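You operate a simulated robot arm through the tools that you are given. There is no shell and no other tool. Be economical: measure what you need, move in short steps, check, and stop when the job is done.

Carry out the task below with a simulated two-armed robot. There is one attempt and no reset: what you move stays moved.

JOB
Empty the drip tray into the sink, dry it with the brown cloth and slide it back in.
Fine: put the cloth back.

Only the result counts: the job must be done as asked and must still hold three seconds after the hand-in. Knocking over, shifting, dropping, spilling or breaking anything else fails it. Flat cloth is picked up by pressing the open fingertips on it (5 to 10 N) and closing them slowly along it; thin cloth reads only 2 to 8 mm in the jaws.

ROBOT AND FRAMES
Two 7-joint arms with two-finger parallel grippers on one trunk, on a base that drives. Base frame: it is fixed to the floor where the robot stands at the start and does not move with it; the origin is under the middle of the robot, x ahead of it, y to its left, z up; the surface under the hand at the start is at about z = 86. Units: cm, degrees, N and s.
The left shoulder is at the start at [6, 14.3, 92.6], the right one opposite. With the tool pointing down near the work surface each hand reaches from about 30 to 72 cm from the robot's upright axis, wherever it stands, measured 20 degrees to its own side. Places, roughly: brown cloth (7x5x4 cm) [40, -10, 90]; counter beside the burners [60, 0, 90]; tray runners [80, 0, 100]. Payload 1.57 kg a hand.
Tool frame (each hand has its own): the origin (TCP) lies between the finger pads and is the grasp point; the fingertips stand 3 cm ahead of it; z points along the fingers, y is the line along which they close. The gripper opens to 11 cm. The fingers are 2.4 cm wide and 1.2 cm thick; the gripper's body (4.8 by 11.2 cm) begins 7.8 cm behind the TCP.
Orientation is that of the tool frame in the base frame, as a unit quaternion [x, y, z, w]. With the fingers straight down and closing along the base's y, the tool's x points along the base's -x, its y along +y and its z along -z.

CONTROLS
- The arms move only by the tool servo_tool. It takes "left_targets", "right_targets" or both (then of equal length, played together; a hand with none holds still); each is a list of rows, each a list of 7 numbers: the closure in counts, from 0 (fully open) to 255 (shut), then the shift along the base's x, y, z in cm, then the turn, a rotation vector about the base's x, y, z in degrees. In form: [[gripper, dx, dy, dz, wx, wy, wz], ...]. A call has 1 to 10 rows; each row shifts and turns the commanded pose from where the row before left it. Rows are played at 5 a second. More than 5 cm and 8.6 degrees between two rows, or a gripper value outside its range, and nothing of the call is played. A pose out of reach is approached as far as the arm can. The call stops where the force on the tool passes 90 N (or 10 N more than at its start, if that is more) or the arm is blocked; 0.2 s more then pass. The fingers move at their own pace (about 4.5 cm/s each) and stop on an object; they squeeze with about 38 N. The grip force told is the motor's: it shows also when the fingers shut on nothing. Time passes only in rows, and 0.2 s behind the last, so rows that do not move let the fingers close. It gives the time, the measured TCP pose, the force on the tool (base axes), the opening and the grip force at its end, in the units of the frame above (readings bear some noise), with the torque about the TCP (base axes, N m) and any sound that the robot's microphone picked up.
- Cameras (640 x 400 px; columns grow to the right, rows downward): "scene" is now at [4.68, 1.64, 153.98]; the picture's right is [0.20, -0.98, 0.00], its down [-0.72, -0.15, -0.67] and it looks along [0.66, 0.13, -0.74] (base axes); focal length 288 px, centre (320, 200). "left" rides on the left gripper at [7, -1.6, -14.1] in its tool frame; the picture's right is [0.23, 0.97, 0.00], its down [-0.85, 0.20, -0.48] and it looks along [-0.47, 0.11, 0.88] (tool axes); focal length 222 px, centre (320, 200). "right" rides on the right gripper at [7, 1.6, -14.1] in its tool frame; the picture's right is [-0.23, 0.97, 0.00], its down [-0.86, -0.20, -0.48] and it looks along [-0.47, -0.11, 0.88] (tool axes); focal length 222 px, centre (320, 200).
- capture(camera): a new picture of that camera. No time passes.
- move_column(by): slides the trunk up (or, below 0, down) by that many cm; the arms and the scene camera ride with it, the base frame stays. It gives what a move gives, with no picture.
- drive_base(legs): drives the robot by 1 to 6 legs, each [ahead, left, turn to the left] in cm, cm and degrees, along the robot's own axes; the way and the turn of a leg run together, so that a leg with both is an arc; at most 150 cm and 180 degrees a leg. The arms and the cameras ride along, it lands a little off, and it stops where it bumps. It gives what a move gives.
- pan_tilt(pan, tilt): turns the head with the scene camera to pan (to the left, within 86 degrees either way) and tilt (down, from -29 to 69), counted from straight ahead of the robot. It gives what a move gives.
- locate(camera, pixels): for up to 12 pixels [column, row] of the newest picture of that camera ("zoom" is the newest enlarged one), the place [x, y, z] in the base frame of the surface seen there, good to about 0.2 cm. No time passes.
- zoom(camera, box): a new picture of the part [left, top, right, bottom] of that camera's present view, enlarged. No time passes.
- close_job(): hands the job in; it is judged then, once.

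Go step by step. Measure first, check grasps and placings, and put right what went wrong. The budget is 80 turns and 70 pictures, counting those below and the enlarged ones. Unless the task says otherwise, let go and move clear before handing in, and close with one line.

The tools are called after "Call:" by a JSON object that holds its "fn" and its "kwargs". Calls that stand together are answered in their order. servo_tool: Moves the arms, as the interface text tells. Its arguments: {"type":"object","properties":{"left_targets":{"type":"array","items":{"type":"array","items":{"type":"number"}}},"right_targets":{"type":"array","items":{"type":"array","items":{"type":"number"}}}},"required":[]} The other tools are called the same way: move_column (by) slides the trunk up or down; drive_base (legs) drives the base; pan_tilt (pan, tilt) turns the head that bears the scene camera; capture (camera) takes a picture; locate (camera, pixels) gives the place of the surface under pixels of a picture; zoom (camera, box) takes an enlarged picture of a part of a camera's view; close_job () hands the job in.

At the start:

```text
time_s: 0.0
left_position: [58.4, 25.9, 100.09]
left_tool_rot: [-0.001, 1.0, 0.0, 0.0]
left_wrist_force: [-0.5, -0.3, 0.5]
left_torque: [-0.02, 0.01, -0.01]
left_width: 10.98
left_grasp_force: 0.1
right_position: [44.58, -11.76, 100.0]
right_tool_rot: [0.001, 1.0, 0.0, 0.0]
right_wrist_force: [0.3, 0.2, 0.0]
right_torque: [0.02, 0.0, 0.01]
right_width: 11.01
right_grasp_force: 0.0
trunk travel left (down, up): [-52.5, 6.5]
robot x, y, heading: [0.03, -0.05, 0.1]
head pan, tilt: [11.5, 47.7]
```

scene: 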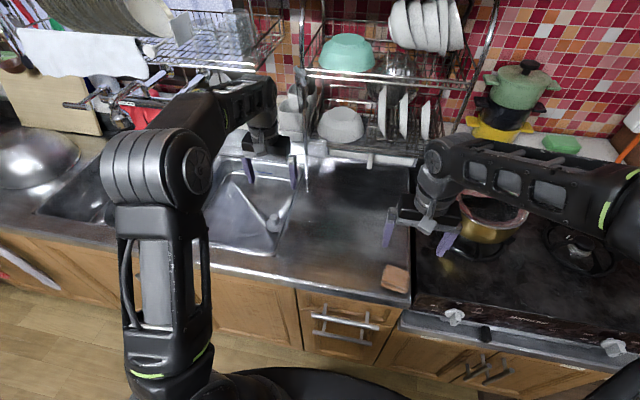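
right: 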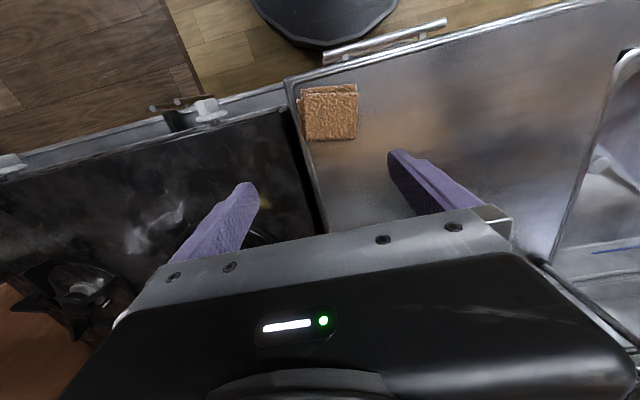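
left: 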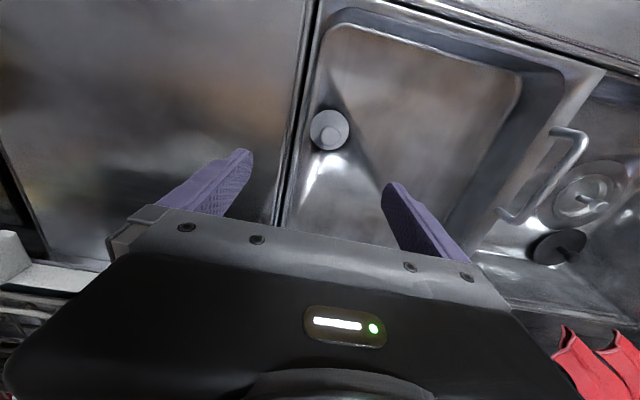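

The scene shows the dish rack around (370,110), with what looks like a drip tray under it near (370,155), and the cloth at (396,279). I'll enlarge the rack and cloth.

Call:
{"fn": "zoom", "kwargs": {"camera": "scene", "box": [270, 60, 470, 185]}}

Call:
{"fn": "locate", "kwargs": {"camera": "scene", "pixels": [[396, 279], [370, 160], [325, 150], [415, 160], [370, 150], [345, 220], [250, 210], [230, 190], [272, 225], [300, 200], [410, 200], [410, 296]]}}

```text
3.20 times, centred on (370, 122) of scene
```

zoom: 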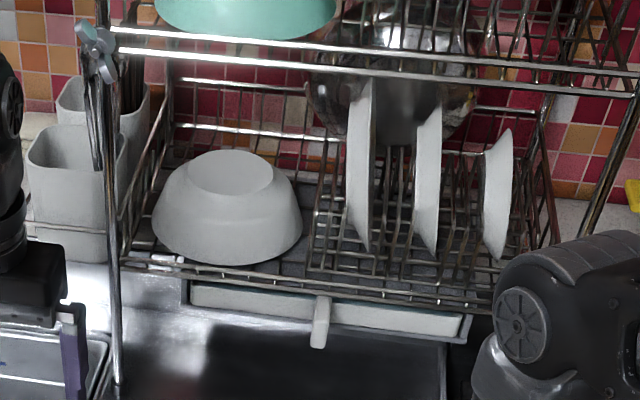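

```text
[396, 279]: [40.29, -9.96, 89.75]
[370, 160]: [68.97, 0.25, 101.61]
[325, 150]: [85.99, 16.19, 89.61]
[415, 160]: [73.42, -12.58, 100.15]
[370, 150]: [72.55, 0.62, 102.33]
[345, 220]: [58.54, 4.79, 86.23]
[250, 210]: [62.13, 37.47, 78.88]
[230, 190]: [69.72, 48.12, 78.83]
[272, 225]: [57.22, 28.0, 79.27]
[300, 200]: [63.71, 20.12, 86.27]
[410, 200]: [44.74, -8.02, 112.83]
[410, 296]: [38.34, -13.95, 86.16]
```

The zoom shows a tray with a handle tab at about (318,320) and its front rim from (190,290) to (470,330). I'll measure these and enlarge it further.

Call:
{"fn": "locate", "kwargs": {"camera": "zoom", "pixels": [[320, 300], [318, 342], [312, 325], [328, 325], [190, 285], [192, 303], [250, 300], [464, 322], [460, 338], [400, 322], [250, 313], [400, 340]]}}

Call:
{"fn": "zoom", "kwargs": {"camera": "scene", "box": [315, 130, 427, 200]}}

```text
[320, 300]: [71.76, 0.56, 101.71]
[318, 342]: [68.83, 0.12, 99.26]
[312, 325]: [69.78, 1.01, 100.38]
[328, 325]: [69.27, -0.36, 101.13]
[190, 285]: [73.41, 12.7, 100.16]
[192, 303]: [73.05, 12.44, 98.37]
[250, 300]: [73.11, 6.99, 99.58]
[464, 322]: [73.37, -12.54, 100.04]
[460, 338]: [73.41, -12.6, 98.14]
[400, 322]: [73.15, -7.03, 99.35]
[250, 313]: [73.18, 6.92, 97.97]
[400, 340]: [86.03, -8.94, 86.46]
```

```text
5.71 times, centred on (371, 165) of scene
```

zoom: 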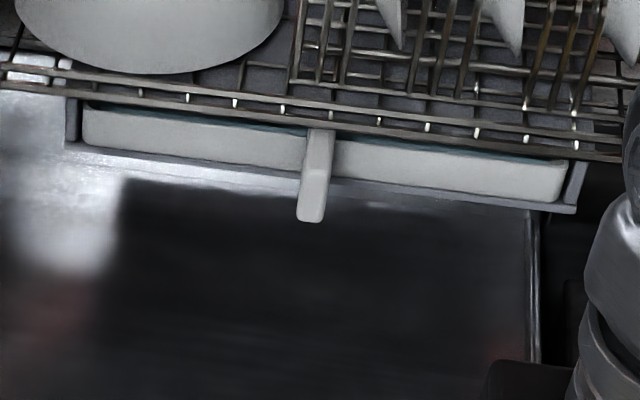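

The tray front is at x≈73, y ±12, z 98–100.5, with its handle at x 69–72, y≈0.3. There is teal water inside. I'll clear the right hand upward to its side, then bring the left hand back and begin pitching it forward.

Call:
{"fn": "servo_tool", "kwargs": {"left_targets": [[0, -2.5, -3, 1, 0, 0, 0], [0, -2.5, -3, 1, 0, 0, 0], [0, -2.5, -3, 1, 0, 0, 0], [0, -2.5, -3, 1, 0, 0, 0], [0, 0, 0, 0, 0, -8.5, 0], [0, 0, 0, 0, 0, -8.5, 0], [0, 0, 0, 0, 0, -8.5, 0], [0, 0, 0, 0, 0, -8.5, 0], [0, 0, 0, 0, 0, -8.5, 0], [0, 0, 0, 0, 0, -8.5, 0]], "right_targets": [[0, -1, -3, 3, 0, 0, 0], [0, -1, -3, 3, 0, 0, 0], [0, -1, -3, 3, 0, 0, 0], [0, -1, -3, 3, 0, 0, 0], [0, 0, 0, 0, 0, 0, 0], [0, 0, 0, 0, 0, 0, 0], [0, 0, 0, 0, 0, 0, 0], [0, 0, 0, 0, 0, 0, 0], [0, 0, 0, 0, 0, 0, 0], [0, 0, 0, 0, 0, 0, 0]]}}

Call:
{"fn": "servo_tool", "kwargs": {"left_targets": [[0, 0, 0, 0, 0, -8, 0], [0, 0, 0, 0, 0, -8, 0], [0, 0, 0, 0, 0, -8, 0], [0, 0, 0, 0, 0, -7.5, 0], [0, 0, 0, 0, 0, -7.5, 0], [0, 0, 0, 0, 0, 0, 0]]}}

Call:
{"fn": "capture", "kwargs": {"camera": "scene"}}

Call:
{"fn": "capture", "kwargs": {"camera": "left"}}

```text
time_s: 2.2
left_position: [48.31, 13.91, 104.01]
left_tool_rot: [0.0, 0.903, -0.001, 0.431]
left_wrist_force: [0.3, 0.4, -0.1]
left_torque: [0.02, 0.02, 0.01]
left_width: 10.98
left_grasp_force: 0.1
right_position: [40.47, -23.18, 111.37]
right_tool_rot: [0.002, 1.0, 0.004, 0.005]
right_wrist_force: [-0.5, 0.3, -0.4]
right_torque: [0.0, 0.01, 0.01]
right_width: 10.99
right_grasp_force: 0.1
right hand out of reach, approached as far as the arm can: row 4
trunk travel left (down, up): [-52.5, 6.5]
robot x, y, heading: [-0.09, 0.25, 0.0]
head pan, tilt: [11.5, 47.7]
```

```text
time_s: 3.6
left_position: [54.36, 11.97, 105.59]
left_tool_rot: [0.0, 0.706, 0.0, 0.708]
left_wrist_force: [-0.2, 1.0, -0.2]
left_torque: [-0.02, -0.03, -0.03]
left_width: 10.97
left_grasp_force: 0.0
left hand out of reach, approached as far as the arm can: row 1, 2, 3, 4
right_position: [40.51, -23.19, 111.45]
right_tool_rot: [0.001, 1.0, 0.005, 0.004]
right_wrist_force: [0.3, -0.2, -0.4]
right_torque: [-0.02, -0.02, 0.01]
right_width: 11.05
right_grasp_force: 0.1
trunk travel left (down, up): [-52.5, 6.5]
robot x, y, heading: [0.16, -0.23, -0.2]
head pan, tilt: [11.5, 47.7]
```

```text
64 pictures are left
```

scene: 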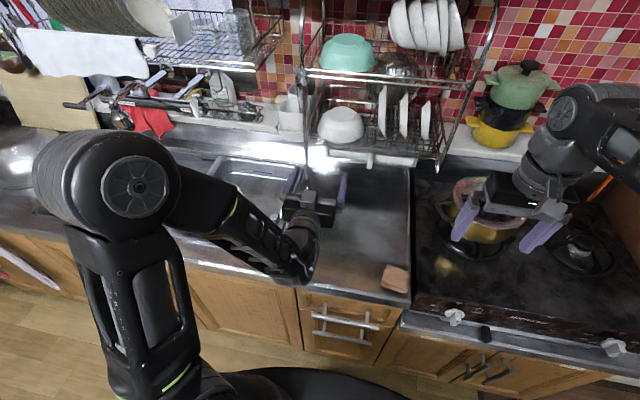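

```text
63 pictures are left
```

left: 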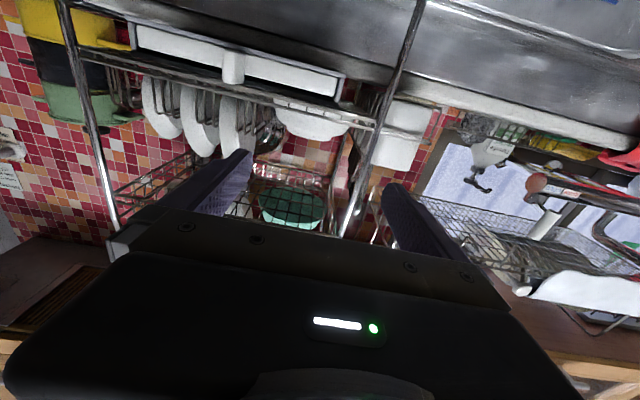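

The left hand now points forward; its inverted picture shows the tray front at (235,65). I'll enlarge and measure the handle and runners there.

Call:
{"fn": "zoom", "kwargs": {"camera": "left", "box": [120, 10, 360, 160]}}

```text
2.67 times, centred on (240, 85) of left
```

zoom: 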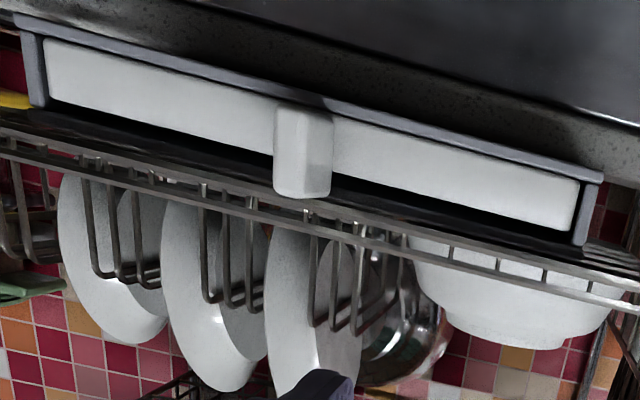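

Call:
{"fn": "locate", "kwargs": {"camera": "zoom", "pixels": [[277, 115], [300, 115], [280, 185], [300, 192], [315, 150], [400, 140], [400, 185], [150, 70], [150, 115], [400, 128], [50, 95], [578, 220]]}}

```text
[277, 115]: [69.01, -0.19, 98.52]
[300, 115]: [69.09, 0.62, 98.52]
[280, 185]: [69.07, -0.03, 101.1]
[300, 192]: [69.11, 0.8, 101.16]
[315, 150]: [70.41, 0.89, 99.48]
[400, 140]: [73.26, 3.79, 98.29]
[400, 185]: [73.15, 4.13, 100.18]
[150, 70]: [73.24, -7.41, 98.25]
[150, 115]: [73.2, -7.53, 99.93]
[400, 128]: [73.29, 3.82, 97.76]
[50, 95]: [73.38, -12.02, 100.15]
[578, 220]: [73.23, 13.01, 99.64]
```

The handle is a block at x 69–73.2, y −0.3–1.0, z 98.4–101.2, on the tray front. I'll move the left hand toward alignment at y≈0.35, z≈99.8, staying back in x.

Call:
{"fn": "servo_tool", "kwargs": {"left_targets": [[0, 2, -3, -1, 0, 0, 0], [0, 2, -3, -1, 0, 0, 0], [0, 2, -3, -1, 0, 0, 0], [0, 2, -3, -1, 0, 0, 0], [0, 0, 0, 0, 0, 0, 0]]}}

```text
time_s: 4.8
left_position: [62.29, 0.09, 101.55]
left_tool_rot: [0.0, 0.707, 0.0, 0.707]
left_wrist_force: [-0.5, -0.4, -0.3]
left_torque: [-0.04, 0.01, 0.03]
left_width: 11.0
left_grasp_force: 0.0
right_position: [40.61, -23.13, 111.53]
right_tool_rot: [0.001, 1.0, 0.005, 0.005]
right_wrist_force: [-0.2, 0.4, 0.3]
right_torque: [0.02, 0.03, 0.01]
right_width: 11.0
right_grasp_force: 0.1
trunk travel left (down, up): [-52.5, 6.5]
robot x, y, heading: [-0.41, -0.09, -0.1]
head pan, tilt: [11.5, 47.7]
```

The hand sits at (62.3,0.1,101.6). I'll lower it to z 99.8 and advance around the handle.

Call:
{"fn": "servo_tool", "kwargs": {"left_targets": [[0, 0, 0.3, -1.8, 0, 0, 0], [0, 3.5, 0, 0, 0, 0, 0], [0, 2, 0, 0, 0, 0, 0], [0, 1.6, 0, 0, 0, 0, 0], [0, 0, 0, 0, 0, 0, 0]]}}

Call:
{"fn": "zoom", "kwargs": {"camera": "left", "box": [120, 10, 520, 260]}}

Call:
{"fn": "zoom", "kwargs": {"camera": "scene", "box": [300, 110, 460, 210]}}

```text
time_s: 6.0
left_position: [69.42, 0.27, 99.91]
left_tool_rot: [0.0, 0.707, 0.0, 0.707]
left_wrist_force: [0.1, 0.1, -0.6]
left_torque: [0.03, -0.01, 0.02]
left_width: 11.0
left_grasp_force: 0.1
right_position: [40.44, -23.18, 111.43]
right_tool_rot: [0.002, 1.0, 0.005, 0.005]
right_wrist_force: [-0.4, 0.4, -0.3]
right_torque: [0.0, -0.03, 0.0]
right_width: 10.99
right_grasp_force: 0.1
trunk travel left (down, up): [-52.5, 6.5]
robot x, y, heading: [-0.68, 0.03, -0.1]
head pan, tilt: [11.5, 47.7]
```

```text
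1.60 times, centred on (320, 135) of left
```

zoom: 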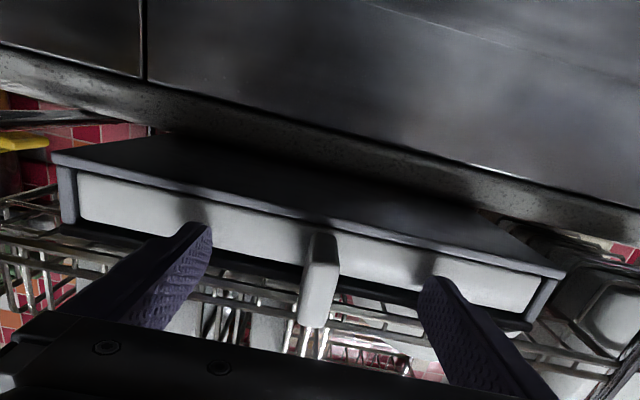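

```text
4.00 times, centred on (380, 160) of scene
```

zoom: 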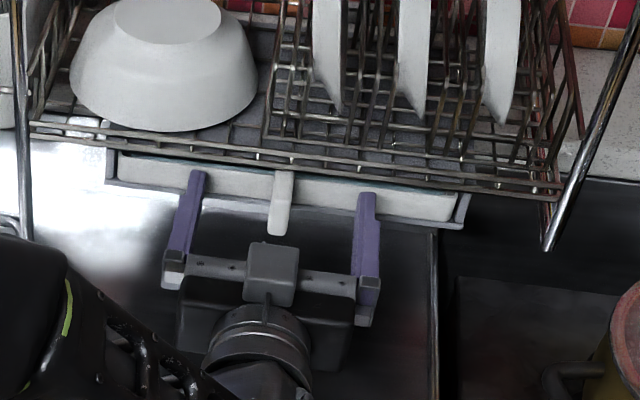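

The fingers straddle the handle evenly. I'll advance 0.4 cm and close.

Call:
{"fn": "servo_tool", "kwargs": {"left_targets": [[0, 0.4, 0.1, 0, 0, 0, 0], [150, 0, 0, 0, 0, 0, 0], [200, 0, 0, 0, 0, 0, 0], [255, 0, 0, 0, 0, 0, 0], [255, 0, 0, 0, 0, 0, 0], [255, 0, 0, 0, 0, 0, 0], [255, 0, 0, 0, 0, 0, 0], [255, 0, 0, 0, 0, 0, 0]]}}

```text
time_s: 7.8
left_position: [69.93, 0.36, 99.72]
left_tool_rot: [-0.001, 0.707, 0.001, 0.707]
left_wrist_force: [-0.4, 0.8, 0.0]
left_torque: [0.0, 0.03, -0.17]
left_width: 1.37
left_grasp_force: 25.4
right_position: [40.6, -23.08, 111.57]
right_tool_rot: [0.002, 1.0, 0.004, 0.005]
right_wrist_force: [0.5, 0.4, 0.4]
right_torque: [0.03, -0.01, -0.01]
right_width: 11.03
right_grasp_force: 0.0
trunk travel left (down, up): [-52.5, 6.5]
robot x, y, heading: [-0.25, -0.07, -0.2]
head pan, tilt: [11.5, 47.7]
```

The grip reads 1.37 cm, so it holds the handle. I'll pull the tray out slowly by about 7 cm and look inside.

Call:
{"fn": "servo_tool", "kwargs": {"left_targets": [[255, -0.4, 0, 0, 0, 0, 0], [255, -0.7, 0, 0, 0, 0, 0], [255, -0.8, 0, 0, 0, 0, 0], [255, -0.8, 0, 0, 0, 0, 0], [255, -0.8, 0, 0, 0, 0, 0], [255, -0.8, 0, 0, 0, 0, 0], [255, -0.8, 0, 0, 0, 0, 0], [255, -0.8, 0, 0, 0, 0, 0], [255, -0.6, 0, 0, 0, 0, 0], [255, -0.3, 0, 0, 0, 0, 0]]}}

Call:
{"fn": "zoom", "kwargs": {"camera": "scene", "box": [290, 110, 450, 210]}}

```text
time_s: 10.0
left_position: [62.96, 0.39, 99.7]
left_tool_rot: [0.001, 0.706, -0.001, 0.708]
left_wrist_force: [4.2, -2.8, 7.1]
left_torque: [0.07, -0.86, -0.4]
left_width: 1.39
left_grasp_force: 30.1
right_position: [40.61, -23.19, 111.46]
right_tool_rot: [0.001, 1.0, 0.007, 0.006]
right_wrist_force: [-0.2, 0.7, 0.0]
right_torque: [-0.01, 0.02, -0.02]
right_width: 11.01
right_grasp_force: 0.0
trunk travel left (down, up): [-52.5, 6.5]
robot x, y, heading: [0.19, 0.58, 0.0]
head pan, tilt: [11.5, 47.7]
```

```text
4.00 times, centred on (370, 160) of scene
```

zoom: 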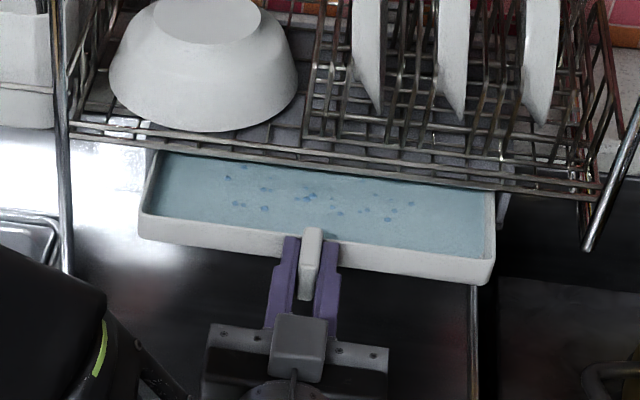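

Teal water fills the tray, and the hand feels +7 N in z, so it is pressing slightly on the runner. I'll measure rim and water height before going on.

Call:
{"fn": "locate", "kwargs": {"camera": "zoom", "pixels": [[150, 212], [485, 258], [220, 222], [400, 246], [300, 190], [420, 220], [200, 190], [490, 200], [160, 160], [487, 225], [311, 232], [145, 230]]}}

Call:
{"fn": "zoom", "kwargs": {"camera": "scene", "box": [320, 135, 420, 198]}}

```text
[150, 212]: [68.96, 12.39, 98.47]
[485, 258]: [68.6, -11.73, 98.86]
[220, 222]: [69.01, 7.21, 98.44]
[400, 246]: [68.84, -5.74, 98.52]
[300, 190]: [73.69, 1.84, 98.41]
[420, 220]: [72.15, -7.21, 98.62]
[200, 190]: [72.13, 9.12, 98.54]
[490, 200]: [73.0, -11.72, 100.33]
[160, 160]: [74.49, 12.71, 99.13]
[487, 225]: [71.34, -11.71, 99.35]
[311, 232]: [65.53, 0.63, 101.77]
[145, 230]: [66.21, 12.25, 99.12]
```

```text
6.35 times, centred on (370, 166) of scene
```

zoom: 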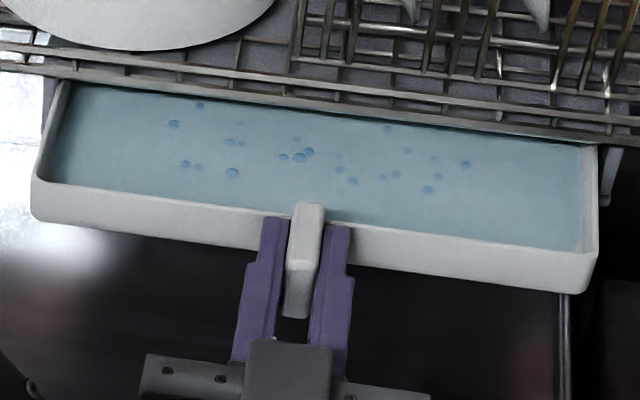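

The water is shallow (98.5 against a rim at 100.3). I'll relieve the downward press by 0.15 cm and keep pulling, watching the torque.

Call:
{"fn": "servo_tool", "kwargs": {"left_targets": [[255, 0, 0, 0.15, 0, 0, 0], [255, -0.4, 0, 0, 0, 0, 0], [255, -0.7, 0, 0, 0, 0, 0], [255, -0.8, 0, 0, 0, 0, 0], [255, -0.8, 0, 0, 0, 0, 0], [255, -0.8, 0, 0, 0, 0, 0], [255, -0.6, 0, 0, 0, 0, 0], [255, -0.3, 0, 0, 0, 0, 0]]}}

Call:
{"fn": "zoom", "kwargs": {"camera": "scene", "box": [290, 110, 450, 210]}}

```text
time_s: 11.8
left_position: [58.71, 0.41, 99.83]
left_tool_rot: [0.0, 0.707, 0.001, 0.707]
left_wrist_force: [-1.1, -0.9, 0.7]
left_torque: [0.0, 0.26, -0.25]
left_width: 1.35
left_grasp_force: 30.2
right_position: [40.68, -23.18, 111.41]
right_tool_rot: [0.002, 1.0, 0.006, 0.005]
right_wrist_force: [-0.3, 0.4, 0.6]
right_torque: [0.02, 0.0, -0.01]
right_width: 11.0
right_grasp_force: 0.1
trunk travel left (down, up): [-52.5, 6.5]
robot x, y, heading: [0.26, -0.03, 0.3]
head pan, tilt: [11.5, 47.7]
```

```text
4.00 times, centred on (370, 160) of scene
```

zoom: 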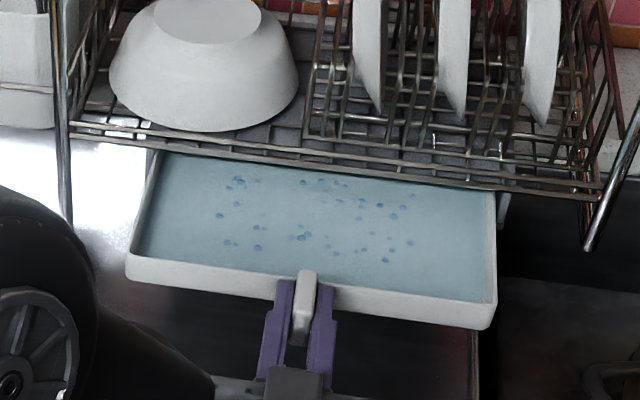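

All fine: torque only 0.26 Nm. The left arm is nearing its inner reach limit, so I'll back the base up to draw the tray further.

Call:
{"fn": "drive_base", "kwargs": {"legs": [[-5, 0, 0]]}}

Call:
{"fn": "capture", "kwargs": {"camera": "scene"}}

```text
time_s: 12.7
left_position: [53.47, 0.44, 99.91]
left_tool_rot: [0.0, 0.707, 0.0, 0.707]
left_wrist_force: [0.0, -0.7, -1.5]
left_torque: [0.01, 0.26, 0.01]
left_width: 1.38
left_grasp_force: 29.9
right_position: [35.33, -23.21, 111.51]
right_tool_rot: [0.002, 1.0, 0.005, 0.006]
right_wrist_force: [-1.0, -0.5, 0.8]
right_torque: [0.0, -0.05, -0.03]
right_width: 11.01
right_grasp_force: 0.1
trunk travel left (down, up): [-52.5, 6.5]
robot x, y, heading: [-5.16, 0.06, 0.0]
head pan, tilt: [11.5, 47.7]
```

```text
56 pictures are left
```

scene: 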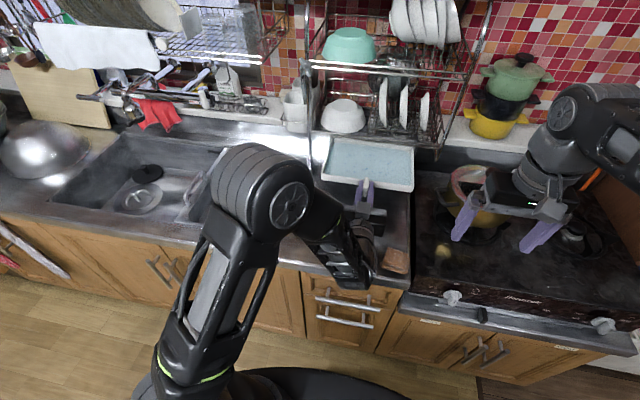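

The whole tray is now visible at (330–413, 135–190). I'll measure its corners and the sink basin.

Call:
{"fn": "locate", "kwargs": {"camera": "scene", "pixels": [[334, 136], [412, 147], [323, 176], [412, 187], [370, 160], [150, 190], [60, 195], [210, 150], [125, 138], [200, 185], [200, 215], [110, 200]]}}

Call:
{"fn": "zoom", "kwargs": {"camera": "scene", "box": [300, 110, 440, 198]}}

```text
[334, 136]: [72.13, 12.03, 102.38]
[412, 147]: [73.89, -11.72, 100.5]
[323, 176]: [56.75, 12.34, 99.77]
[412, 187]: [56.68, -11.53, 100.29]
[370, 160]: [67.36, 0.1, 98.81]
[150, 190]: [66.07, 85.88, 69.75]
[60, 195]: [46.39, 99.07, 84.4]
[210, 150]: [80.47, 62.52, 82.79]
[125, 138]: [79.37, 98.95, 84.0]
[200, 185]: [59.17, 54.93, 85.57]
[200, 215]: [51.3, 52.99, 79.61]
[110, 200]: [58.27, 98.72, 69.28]
```

```text
4.55 times, centred on (370, 154) of scene
```

zoom: 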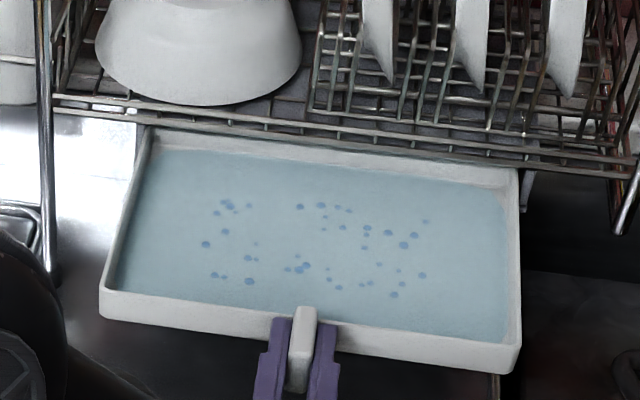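

The tray spans x 56.7–73.7 and y ±12, with its back edge just leaving the runner at 73. The deep sink basin lies around x 62, y 75. I'll back out fully by 6 cm and recheck.

Call:
{"fn": "drive_base", "kwargs": {"legs": [[-6, 0, 0]]}}

Call:
{"fn": "pan_tilt", "kwargs": {"pan": 40, "tilt": 40}}

Call:
{"fn": "capture", "kwargs": {"camera": "scene"}}

```text
time_s: 13.7
left_position: [47.4, 0.44, 99.88]
left_tool_rot: [0.0, 0.707, 0.0, 0.707]
left_wrist_force: [-0.4, -0.1, -2.1]
left_torque: [0.01, 0.28, 0.0]
left_width: 1.37
left_grasp_force: 30.2
right_position: [29.48, -23.16, 111.52]
right_tool_rot: [0.003, 1.0, 0.005, 0.006]
right_wrist_force: [-0.4, 0.4, 0.3]
right_torque: [-0.01, -0.03, -0.01]
right_width: 10.98
right_grasp_force: 0.1
trunk travel left (down, up): [-52.5, 6.5]
robot x, y, heading: [-10.94, 0.14, -0.0]
head pan, tilt: [11.5, 47.7]
```

```text
time_s: 14.6
left_position: [47.7, 0.42, 99.77]
left_tool_rot: [-0.001, 0.707, 0.001, 0.707]
left_wrist_force: [0.4, 0.1, -1.9]
left_torque: [-0.04, 0.25, 0.03]
left_width: 1.38
left_grasp_force: 30.5
right_position: [29.56, -23.14, 111.53]
right_tool_rot: [0.002, 1.0, 0.005, 0.005]
right_wrist_force: [0.0, -0.2, -1.0]
right_torque: [0.01, -0.01, 0.02]
right_width: 11.03
right_grasp_force: 0.0
trunk travel left (down, up): [-52.5, 6.5]
robot x, y, heading: [-10.65, -0.06, -0.1]
head pan, tilt: [40.0, 40.0]
```

```text
54 pictures are left
```

scene: 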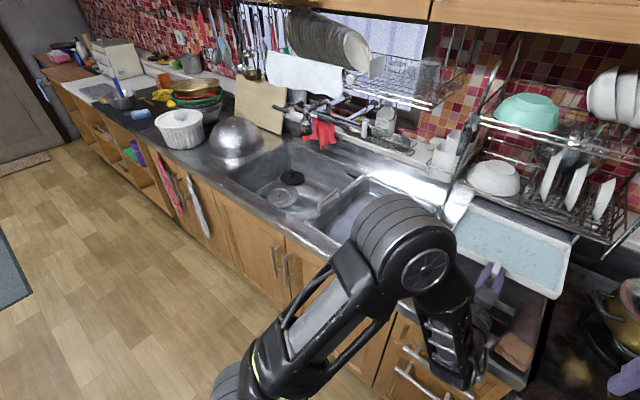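

The tray is clear and weighs about 2 N, level. I'll check obstacles on the way left and the basin extents.

Call:
{"fn": "locate", "kwargs": {"camera": "scene", "pixels": [[325, 135], [355, 75], [340, 115], [448, 195], [430, 95], [300, 165], [280, 200], [240, 180], [318, 215], [235, 135], [290, 178], [345, 180]]}}

Call:
{"fn": "zoom", "kwargs": {"camera": "scene", "box": [200, 90, 460, 252]}}

```text
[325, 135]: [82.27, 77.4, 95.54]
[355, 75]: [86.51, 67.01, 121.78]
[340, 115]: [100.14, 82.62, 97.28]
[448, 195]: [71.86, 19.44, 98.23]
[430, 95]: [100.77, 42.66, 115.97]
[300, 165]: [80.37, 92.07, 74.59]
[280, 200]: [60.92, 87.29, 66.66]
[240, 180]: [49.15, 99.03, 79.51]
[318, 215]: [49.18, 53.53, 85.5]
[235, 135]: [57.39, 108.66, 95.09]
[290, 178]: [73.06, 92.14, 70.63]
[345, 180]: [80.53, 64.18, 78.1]
```

```text
2.46 times, centred on (330, 171) of scene
```

zoom: 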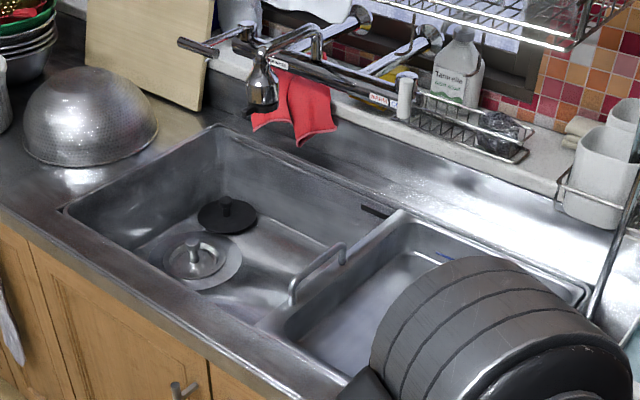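

The deep basin spans x 47–81, y 53–99, floor z≈67. The rack leg at (71.9,19.4) leaves about 4 cm. I'll back up 2 cm, drive left about 76 cm in legs, then check.

Call:
{"fn": "drive_base", "kwargs": {"legs": [[-2, 0, 0], [0, 38, 0], [0, 38, 0]]}}

Call:
{"fn": "pan_tilt", "kwargs": {"pan": 5, "tilt": 48}}

Call:
{"fn": "capture", "kwargs": {"camera": "scene"}}

```text
time_s: 19.4
left_position: [45.62, 76.21, 99.78]
left_tool_rot: [-0.002, 0.708, 0.001, 0.707]
left_wrist_force: [0.0, 0.5, -1.4]
left_torque: [0.0, 0.26, -0.02]
left_width: 1.4
left_grasp_force: 30.2
right_position: [27.68, 52.62, 111.45]
right_tool_rot: [0.0, 1.0, 0.005, 0.006]
right_wrist_force: [0.7, 0.0, 0.2]
right_torque: [-0.04, -0.02, -0.01]
right_width: 10.99
right_grasp_force: 0.1
trunk travel left (down, up): [-52.5, 6.5]
robot x, y, heading: [-12.74, 75.74, 0.1]
head pan, tilt: [40.0, 40.0]
```

```text
time_s: 20.4
left_position: [45.55, 76.2, 99.69]
left_tool_rot: [-0.001, 0.708, 0.002, 0.707]
left_wrist_force: [0.0, -0.4, -1.8]
left_torque: [0.0, 0.25, 0.03]
left_width: 1.35
left_grasp_force: 29.9
right_position: [27.65, 52.44, 111.39]
right_tool_rot: [0.001, 1.0, 0.005, 0.004]
right_wrist_force: [0.4, 0.2, -0.3]
right_torque: [0.04, -0.01, -0.01]
right_width: 11.01
right_grasp_force: 0.0
trunk travel left (down, up): [-52.5, 6.5]
robot x, y, heading: [-13.45, 75.38, 0.3]
head pan, tilt: [5.0, 48.0]
```

```text
52 pictures are left
```

scene: 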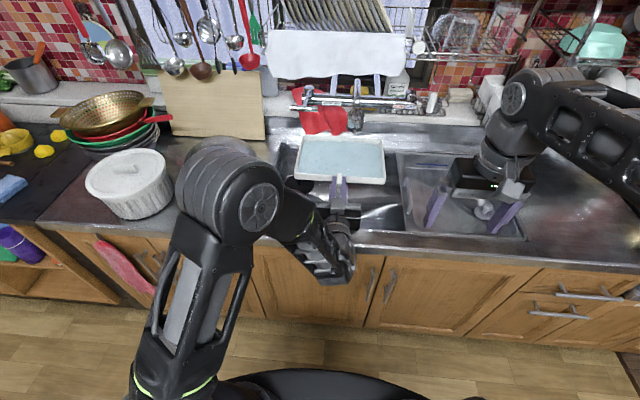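

The tray is level over the deep basin. I'll move 5 cm forward, then roll it to its right side gradually.

Call:
{"fn": "drive_base", "kwargs": {"legs": [[5, 0, 0]]}}

Call:
{"fn": "servo_tool", "kwargs": {"left_targets": [[255, 0, 0, 0, 4, 0, 0], [255, 0, 0, 0, 5, 0, 0], [255, 0, 0, 0, 5, 0, 0], [255, 0, 0, 0, 6, 0, 0], [255, 0, 0, 0, 6, 0, 0], [255, 0, 0, 0, 6, 0, 0], [255, 0, 0, 0, 6, 0, 0], [255, 0, 0, 0, 6, 0, 0], [255, 0, 0, 0, 6, 0, 0], [255, 0, 0, 0, 0, 0, 0]]}}

Call:
{"fn": "capture", "kwargs": {"camera": "scene"}}

```text
time_s: 21.4
left_position: [50.76, 76.1, 99.75]
left_tool_rot: [-0.001, 0.709, 0.001, 0.706]
left_wrist_force: [0.3, 1.4, -2.8]
left_torque: [0.0, 0.25, -0.01]
left_width: 1.39
left_grasp_force: 29.9
right_position: [32.71, 52.41, 111.45]
right_tool_rot: [0.0, 1.0, 0.006, 0.005]
right_wrist_force: [0.5, 1.2, -1.2]
right_torque: [0.03, 0.02, 0.0]
right_width: 11.01
right_grasp_force: 0.0
trunk travel left (down, up): [-52.5, 6.5]
robot x, y, heading: [-7.69, 75.63, 0.1]
head pan, tilt: [5.0, 48.0]
```

```text
time_s: 23.6
left_position: [50.62, 76.15, 99.8]
left_tool_rot: [0.299, 0.641, 0.3, 0.641]
left_wrist_force: [0.2, 0.4, -3.1]
left_torque: [-0.1, 0.32, 0.03]
left_width: 1.35
left_grasp_force: 29.9
right_position: [32.66, 52.34, 111.47]
right_tool_rot: [0.0, 1.0, 0.005, 0.005]
right_wrist_force: [0.6, -0.7, 0.0]
right_torque: [0.01, -0.01, -0.02]
right_width: 11.0
right_grasp_force: 0.2
trunk travel left (down, up): [-52.5, 6.5]
robot x, y, heading: [-8.1, 75.63, 0.0]
head pan, tilt: [5.0, 48.0]
```

```text
51 pictures are left
```

scene: 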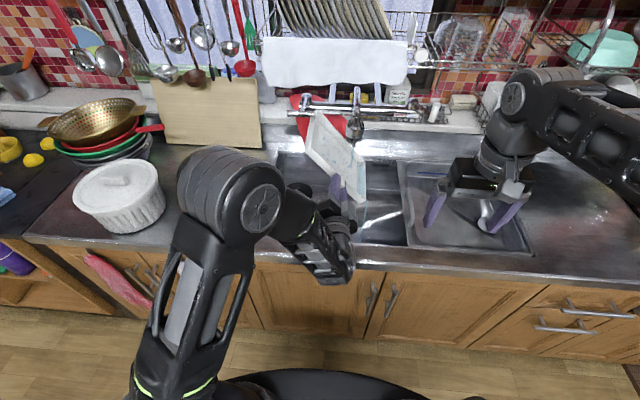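

The tray is at 50° with water draining along its lower side. I'll continue the roll to about 110° and hold.

Call:
{"fn": "servo_tool", "kwargs": {"left_targets": [[255, 0, 0, 0, 7, 0, 0], [255, 0, 0, 0, 7, 0, 0], [255, 0, 0, 0, 7, 0, 0], [255, 0, 0, 0, 7, 0, 0], [255, 0, 0, 0, 7, 0, 0], [255, 0, 0, 0, 7, 0, 0], [255, 0, 0, 0, 8, 0, 0], [255, 0, 0, 0, 8, 0, 0], [255, 0, 0, 0, 0, 0, 0], [255, 0, 0, 0, 0, 0, 0]]}}

Call:
{"fn": "zoom", "kwargs": {"camera": "scene", "box": [240, 90, 440, 215]}}

```text
time_s: 25.8
left_position: [50.63, 76.16, 99.9]
left_tool_rot: [0.571, 0.414, 0.574, 0.416]
left_wrist_force: [-0.3, 0.3, 0.5]
left_torque: [0.01, 0.03, -0.03]
left_width: 0.0
left_grasp_force: 21.3
right_position: [32.58, 52.4, 111.42]
right_tool_rot: [0.0, 1.0, 0.005, 0.005]
right_wrist_force: [0.2, -0.2, 0.2]
right_torque: [-0.03, 0.01, -0.01]
right_width: 10.99
right_grasp_force: 0.0
trunk travel left (down, up): [-52.5, 6.5]
robot x, y, heading: [-8.41, 75.46, 0.1]
head pan, tilt: [5.0, 48.0]
```

```text
3.20 times, centred on (340, 152) of scene
```

zoom: 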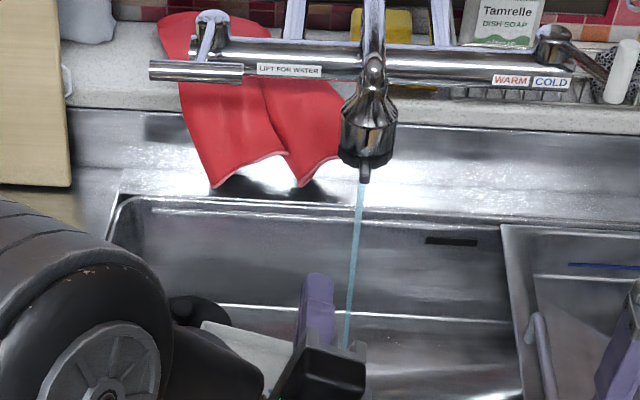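

The grip reads 0.0 and the tray fell into the basin (visible at zoom (250,345)). The faucet is now running as well, so the raised edge must have struck it. I'll back the left hand up and out to see the situation.

Call:
{"fn": "servo_tool", "kwargs": {"left_targets": [[255, -2, 0, 2, 0, 0, 0], [255, -2, 0, 2, -8, 0, 0], [255, 0, 0, 2, -8, 0, 0], [255, 0, 0, 2, -8, 0, 0], [255, 0, 0, 0, -8, 0, 0], [255, 0, 0, 0, -8, 0, 0], [255, 0, 0, 0, -8, 0, 0], [255, 0, 0, 0, -8, 0, 0], [255, 0, 0, 0, -8, 0, 0], [255, 0, 0, 0, -8, 0, 0]]}}

Call:
{"fn": "drive_base", "kwargs": {"legs": [[-8, 0, 0]]}}

Call:
{"fn": "capture", "kwargs": {"camera": "scene"}}

Call:
{"fn": "zoom", "kwargs": {"camera": "scene", "box": [240, 70, 440, 195]}}

```text
time_s: 27.9
left_position: [46.6, 76.22, 107.82]
left_tool_rot: [0.215, 0.673, 0.22, 0.673]
left_wrist_force: [-0.9, 0.0, 0.2]
left_torque: [-0.01, 0.0, 0.01]
left_width: 0.0
left_grasp_force: 21.2
right_position: [32.5, 52.52, 111.38]
right_tool_rot: [0.0, 1.0, 0.005, 0.005]
right_wrist_force: [-0.1, -0.1, -0.3]
right_torque: [-0.01, -0.01, 0.0]
right_width: 10.98
right_grasp_force: 0.0
trunk travel left (down, up): [-52.5, 6.5]
robot x, y, heading: [-7.96, 75.48, 0.3]
head pan, tilt: [5.0, 48.0]
```

```text
time_s: 29.0
left_position: [38.49, 76.18, 107.89]
left_tool_rot: [0.217, 0.672, 0.22, 0.673]
left_wrist_force: [1.0, 0.4, 1.2]
left_torque: [0.0, 0.04, 0.01]
left_width: 0.02
left_grasp_force: 21.7
right_position: [24.55, 52.52, 111.51]
right_tool_rot: [0.0, 1.0, 0.005, 0.006]
right_wrist_force: [-0.5, -0.2, -0.2]
right_torque: [-0.04, -0.05, 0.03]
right_width: 11.01
right_grasp_force: 0.1
trunk travel left (down, up): [-52.5, 6.5]
robot x, y, heading: [-16.43, 75.83, 0.6]
head pan, tilt: [5.0, 48.0]
```

```text
49 pictures are left
```

scene: 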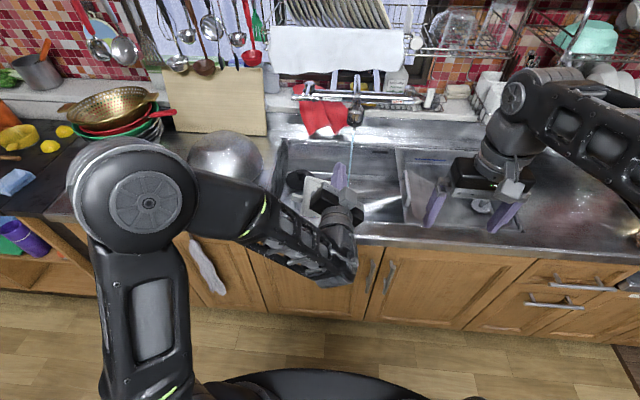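

```text
3.20 times, centred on (340, 132) of scene
```

zoom: 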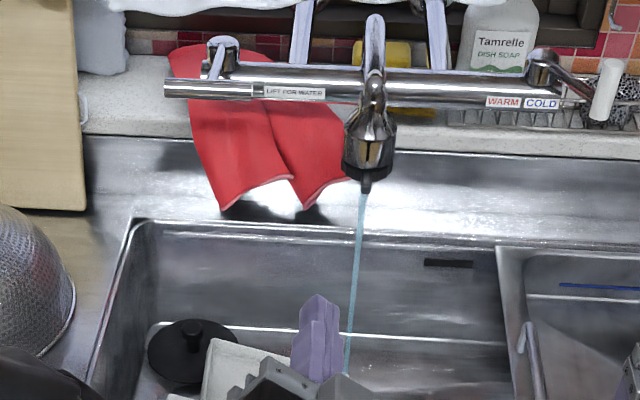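

I need a clear view of the lever and the fallen tray. I'll move the left hand left and finish unrolling it.

Call:
{"fn": "servo_tool", "kwargs": {"left_targets": [[255, 0, 4, 1, -8, 0, 0], [255, 0, 4, 1, -8, 0, 0], [255, 0, 4, 1, -8, 0, 0], [255, 0, 4, 1, -8, 0, 0], [0, 0, 3, 0, -4, 0, 0], [0, 0, 0, 0, 0, 0, 0]]}}

Call:
{"fn": "pan_tilt", "kwargs": {"pan": 5, "tilt": 42}}

Call:
{"fn": "zoom", "kwargs": {"camera": "scene", "box": [260, 100, 460, 225]}}

Call:
{"fn": "zoom", "kwargs": {"camera": "scene", "box": [280, 115, 400, 190]}}

```text
time_s: 30.4
left_position: [38.72, 90.05, 111.28]
left_tool_rot: [0.049, 0.706, 0.05, 0.705]
left_wrist_force: [0.4, 0.4, -0.3]
left_torque: [-0.01, 0.03, -0.02]
left_width: 5.02
left_grasp_force: 0.0
left hand out of reach, approached as far as the arm can: row 4, 5
right_position: [24.71, 52.31, 111.44]
right_tool_rot: [0.0, 1.0, 0.006, 0.005]
right_wrist_force: [-0.2, -0.8, 0.9]
right_torque: [0.0, -0.03, -0.02]
right_width: 10.99
right_grasp_force: 0.0
trunk travel left (down, up): [-52.5, 6.5]
robot x, y, heading: [-16.42, 75.28, 0.3]
head pan, tilt: [5.0, 48.0]
```

```text
time_s: 31.1
left_position: [38.91, 90.18, 111.37]
left_tool_rot: [0.048, 0.706, 0.051, 0.705]
left_wrist_force: [0.0, -0.1, 0.6]
left_torque: [0.0, 0.02, 0.02]
left_width: 11.0
left_grasp_force: 0.2
right_position: [24.58, 52.52, 111.49]
right_tool_rot: [0.0, 1.0, 0.006, 0.005]
right_wrist_force: [-0.3, -0.7, 0.1]
right_torque: [0.0, -0.02, -0.01]
right_width: 10.99
right_grasp_force: 0.1
trunk travel left (down, up): [-52.5, 6.5]
robot x, y, heading: [-16.3, 75.1, 0.4]
head pan, tilt: [5.0, 42.0]
```

```text
3.20 times, centred on (360, 162) of scene
```

zoom: 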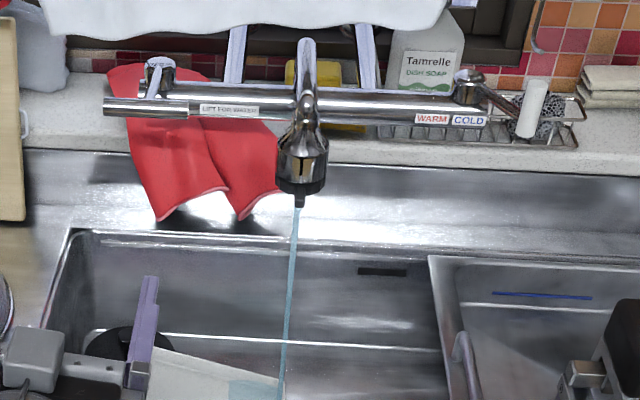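

```text
5.33 times, centred on (340, 152) of scene
```

zoom: 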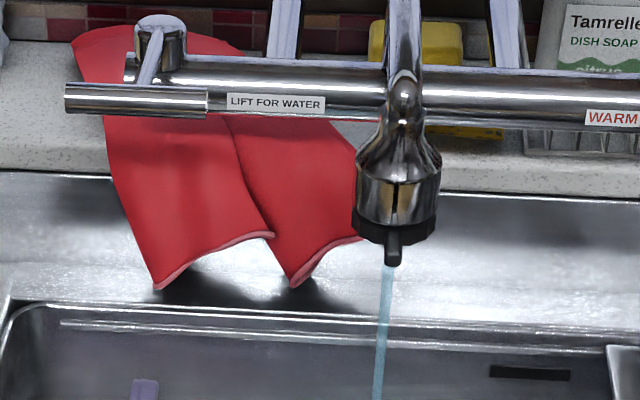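

The label says "LIFT FOR WATER"; the lever bar is at (65–210, 85–115) in the last zoom. I'll locate it, the spout and the tray in the basin.

Call:
{"fn": "locate", "kwargs": {"camera": "zoom", "pixels": [[75, 98], [200, 100], [140, 90], [140, 110], [155, 40], [148, 70], [130, 70], [270, 80], [395, 200], [393, 255], [405, 95], [620, 90]]}}

Call:
{"fn": "capture", "kwargs": {"camera": "scene"}}

```text
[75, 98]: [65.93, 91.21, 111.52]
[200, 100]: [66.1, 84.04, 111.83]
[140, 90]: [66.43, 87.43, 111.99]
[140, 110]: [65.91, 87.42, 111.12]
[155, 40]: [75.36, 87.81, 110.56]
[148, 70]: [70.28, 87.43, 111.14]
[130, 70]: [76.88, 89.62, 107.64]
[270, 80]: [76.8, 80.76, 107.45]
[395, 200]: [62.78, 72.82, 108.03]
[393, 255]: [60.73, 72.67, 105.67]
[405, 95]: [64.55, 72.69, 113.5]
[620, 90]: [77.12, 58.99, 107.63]
```

```text
45 pictures are left
```

scene: 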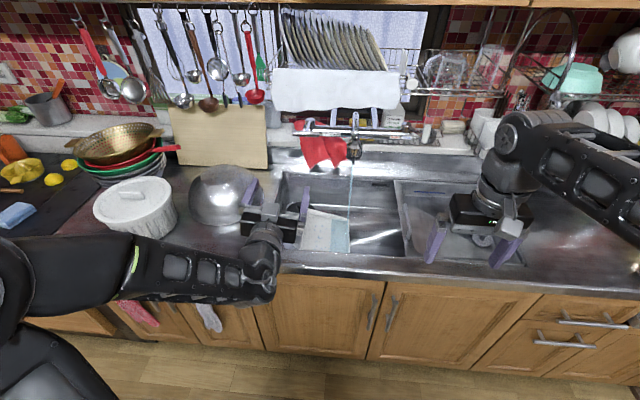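

The spout reaches out to x≈61 at y 72.7, z 105–113. The lever bar is at x 66, y 84–91, z 111.5, so my tray's rising left edge lifted it. I'll close and level the left fingers, drive up, and press the lever back down from above.

Call:
{"fn": "servo_tool", "kwargs": {"left_targets": [[255, 0, -1, 1.5, -4, 0, 0], [255, 0, -1, 1.5, -4, 0, 0], [255, 0, -0.5, 1.5, 0, 0, 0], [255, 0, 0, 0, 0, 0, 0], [255, 0, 0, 0, 0, 0, 0], [255, 0, 0, 0, 0, 0, 0]]}}

Call:
{"fn": "drive_base", "kwargs": {"legs": [[14, 0, 0]]}}

Call:
{"fn": "capture", "kwargs": {"camera": "scene"}}

```text
time_s: 32.5
left_position: [38.8, 87.85, 115.74]
left_tool_rot: [-0.002, 0.708, 0.002, 0.707]
left_wrist_force: [0.7, 0.4, 0.0]
left_torque: [-0.02, -0.04, 0.0]
left_width: 0.0
left_grasp_force: 7.5
right_position: [24.59, 52.48, 111.51]
right_tool_rot: [0.001, 1.0, 0.005, 0.005]
right_wrist_force: [-0.5, 0.1, 0.2]
right_torque: [0.02, 0.02, -0.04]
right_width: 10.98
right_grasp_force: 0.1
trunk travel left (down, up): [-52.5, 6.5]
robot x, y, heading: [-15.81, 75.06, -0.0]
head pan, tilt: [5.0, 42.0]
```

```text
time_s: 33.8
left_position: [52.92, 87.86, 115.67]
left_tool_rot: [-0.001, 0.708, 0.001, 0.706]
left_wrist_force: [0.3, 0.2, -0.3]
left_torque: [-0.02, -0.04, 0.01]
left_width: 0.0
left_grasp_force: 21.6
right_position: [38.56, 52.54, 111.41]
right_tool_rot: [0.0, 1.0, 0.005, 0.005]
right_wrist_force: [-0.4, 0.9, 0.1]
right_torque: [0.01, 0.03, 0.03]
right_width: 10.99
right_grasp_force: 0.0
trunk travel left (down, up): [-52.5, 6.5]
robot x, y, heading: [-1.94, 75.54, 0.4]
head pan, tilt: [5.0, 42.0]
```

```text
44 pictures are left
```

scene: 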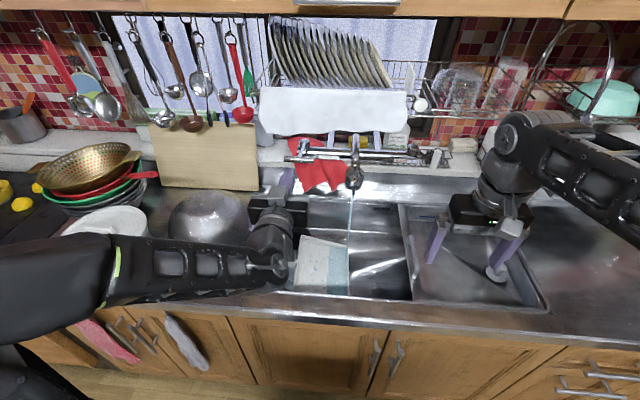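

The hand is in front of the lever and above it. I'll extend 12.5 cm over the bar, then descend until I feel it.

Call:
{"fn": "servo_tool", "kwargs": {"left_targets": [[255, 3, 0, 0, 0, 0, 0], [255, 3, 0, 0, 0, 0, 0], [255, 3, 0, 0, 0, 0, 0], [255, 3, 0, 0, 0, 0, 0], [255, 0.5, 0, 0, 0, 0, 0], [255, 0, 0, -1, 0, 0, 0], [255, 0, 0, -0.7, 0, 0, 0], [255, 0, 0, -0.5, 0, 0, 0], [255, 0, 0, -0.5, 0, 0, 0]]}}

Call:
{"fn": "zoom", "kwargs": {"camera": "scene", "box": [240, 120, 420, 232]}}

```text
time_s: 35.8
left_position: [65.14, 87.74, 112.94]
left_tool_rot: [-0.002, 0.708, 0.001, 0.706]
left_wrist_force: [0.7, -0.1, -0.8]
left_torque: [0.04, -0.03, 0.02]
left_width: 0.01
left_grasp_force: 20.9
right_position: [38.51, 52.57, 111.46]
right_tool_rot: [0.0, 1.0, 0.005, 0.005]
right_wrist_force: [-0.3, -0.1, 0.2]
right_torque: [-0.03, -0.01, 0.0]
right_width: 11.02
right_grasp_force: 0.0
trunk travel left (down, up): [-52.5, 6.5]
robot x, y, heading: [-2.1, 75.03, 0.4]
head pan, tilt: [5.0, 42.0]
```

```text
3.56 times, centred on (330, 176) of scene
```

zoom: 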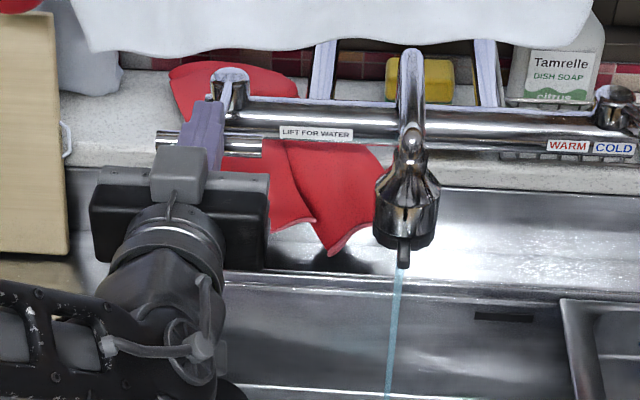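

The fingers lie over the lever bar at (200,145), with no contact force yet. I'll press down in small steps.

Call:
{"fn": "servo_tool", "kwargs": {"left_targets": [[255, 0, 0, -0.5, 0, 0, 0], [255, 0, 0, -0.5, 0, 0, 0], [255, 0, 0, -0.5, 0, 0, 0], [255, 0, 0, 0, 0, 0, 0]]}}

Call:
{"fn": "zoom", "kwargs": {"camera": "scene", "box": [240, 120, 420, 232]}}

```text
time_s: 36.8
left_position: [65.14, 87.84, 111.63]
left_tool_rot: [-0.002, 0.708, 0.002, 0.706]
left_wrist_force: [0.5, 0.5, 0.1]
left_torque: [0.03, -0.01, -0.01]
left_width: 0.0
left_grasp_force: 21.5
right_position: [38.43, 52.53, 111.52]
right_tool_rot: [0.0, 1.0, 0.006, 0.005]
right_wrist_force: [1.0, 0.3, 0.0]
right_torque: [-0.01, 0.02, 0.0]
right_width: 11.0
right_grasp_force: 0.0
trunk travel left (down, up): [-52.5, 6.5]
robot x, y, heading: [-2.47, 75.75, 0.1]
head pan, tilt: [5.0, 42.0]
```

```text
3.56 times, centred on (330, 176) of scene
```

zoom: 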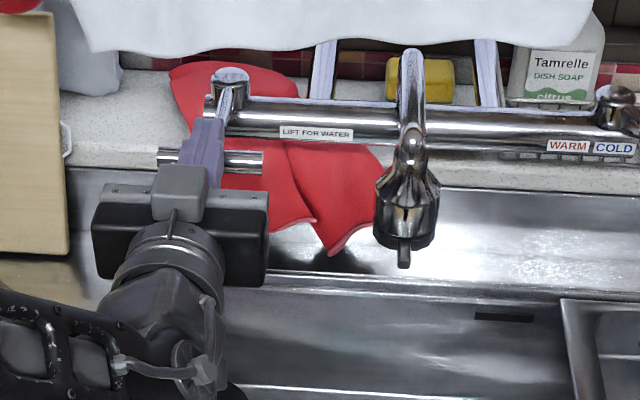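

The stream has stopped. I'll press a little more until the lever meets its stop.

Call:
{"fn": "servo_tool", "kwargs": {"left_targets": [[255, 0, 0, -0.4, 0, 0, 0], [255, 0, 0, -0.4, 0, 0, 0], [255, 0, 0, 0, 0, 0, 0]]}}

Call:
{"fn": "zoom", "kwargs": {"camera": "scene", "box": [240, 120, 420, 232]}}

```text
time_s: 37.6
left_position: [65.23, 87.69, 111.37]
left_tool_rot: [-0.005, 0.704, 0.004, 0.71]
left_wrist_force: [6.9, 4.5, 28.4]
left_torque: [0.07, -0.53, -0.15]
left_width: 0.01
left_grasp_force: 21.2
right_position: [38.31, 52.46, 111.6]
right_tool_rot: [0.0, 1.0, 0.005, 0.006]
right_wrist_force: [0.5, -0.4, 0.3]
right_torque: [0.0, 0.02, -0.03]
right_width: 11.01
right_grasp_force: 0.0
trunk travel left (down, up): [-52.5, 6.5]
robot x, y, heading: [-2.17, 75.37, 0.2]
head pan, tilt: [5.0, 42.0]
```

```text
3.56 times, centred on (330, 176) of scene
```

zoom: 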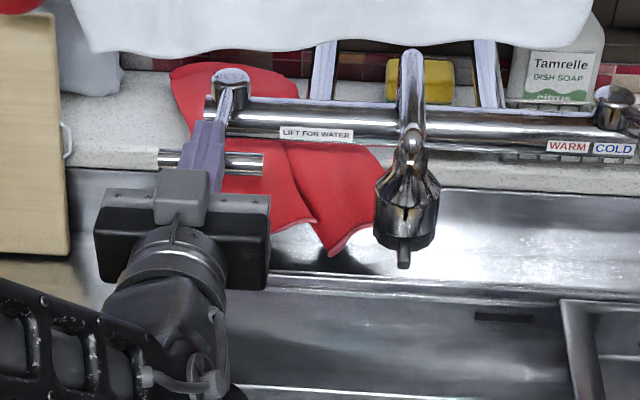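

The lever is at its stop (28 N) and the tap is off. I'll lift off, retract and look at the tray in the basin.

Call:
{"fn": "servo_tool", "kwargs": {"left_targets": [[255, 0, 0, 1, 0, 0, 0], [255, 0, 0, 2, 0, 0, 0], [255, 0, 0, 2, 0, 0, 0], [255, -4, 0, 0, 0, 0, 0], [255, -4, 0, 0, 0, 0, 0], [255, -4, 0, 0, 0, 0, 0], [255, 0, 0, 0, 0, 0, 0]]}}

Call:
{"fn": "drive_base", "kwargs": {"legs": [[-8, 0, 0]]}}

Call:
{"fn": "pan_tilt", "kwargs": {"pan": 3, "tilt": 55}}

Call:
{"fn": "capture", "kwargs": {"camera": "scene"}}

```text
time_s: 39.2
left_position: [53.33, 87.72, 115.58]
left_tool_rot: [-0.001, 0.708, 0.002, 0.706]
left_wrist_force: [0.7, -0.1, -0.3]
left_torque: [0.01, 0.0, -0.03]
left_width: 0.0
left_grasp_force: 21.2
right_position: [38.59, 52.37, 111.44]
right_tool_rot: [0.0, 1.0, 0.005, 0.006]
right_wrist_force: [0.0, -0.2, 0.2]
right_torque: [0.0, 0.03, 0.02]
right_width: 11.02
right_grasp_force: 0.2
trunk travel left (down, up): [-52.5, 6.5]
robot x, y, heading: [-2.47, 75.77, 0.2]
head pan, tilt: [5.0, 42.0]
```

```text
time_s: 40.3
left_position: [45.22, 87.85, 115.68]
left_tool_rot: [-0.001, 0.708, 0.001, 0.706]
left_wrist_force: [-0.6, -0.4, 0.3]
left_torque: [-0.02, 0.0, 0.0]
left_width: 0.0
left_grasp_force: 21.1
right_position: [30.4, 52.38, 111.57]
right_tool_rot: [0.0, 1.0, 0.006, 0.006]
right_wrist_force: [-0.3, -0.7, 0.1]
right_torque: [-0.04, -0.04, -0.01]
right_width: 11.0
right_grasp_force: 0.0
trunk travel left (down, up): [-52.5, 6.5]
robot x, y, heading: [-10.36, 75.55, 0.4]
head pan, tilt: [5.0, 42.0]
```

```text
time_s: 41.0
left_position: [45.34, 87.56, 115.56]
left_tool_rot: [-0.001, 0.707, 0.001, 0.707]
left_wrist_force: [0.3, 0.4, 0.0]
left_torque: [0.0, -0.01, 0.0]
left_width: 0.0
left_grasp_force: 21.8
right_position: [30.65, 52.38, 111.53]
right_tool_rot: [0.0, 1.0, 0.005, 0.006]
right_wrist_force: [-0.3, -0.6, 0.7]
right_torque: [-0.02, -0.02, 0.0]
right_width: 11.0
right_grasp_force: 0.1
trunk travel left (down, up): [-52.5, 6.5]
robot x, y, heading: [-10.04, 75.48, 0.5]
head pan, tilt: [3.0, 55.0]
```

```text
40 pictures are left
```

scene: 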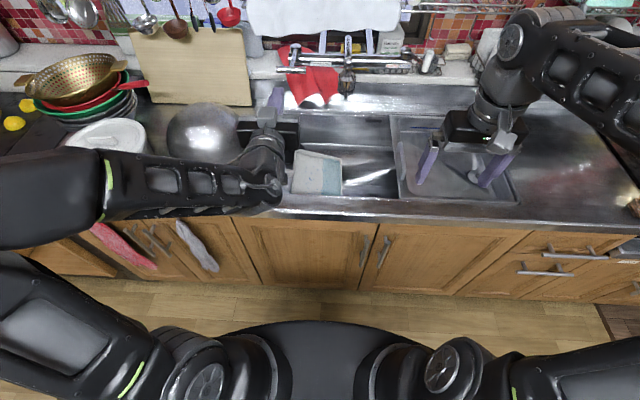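

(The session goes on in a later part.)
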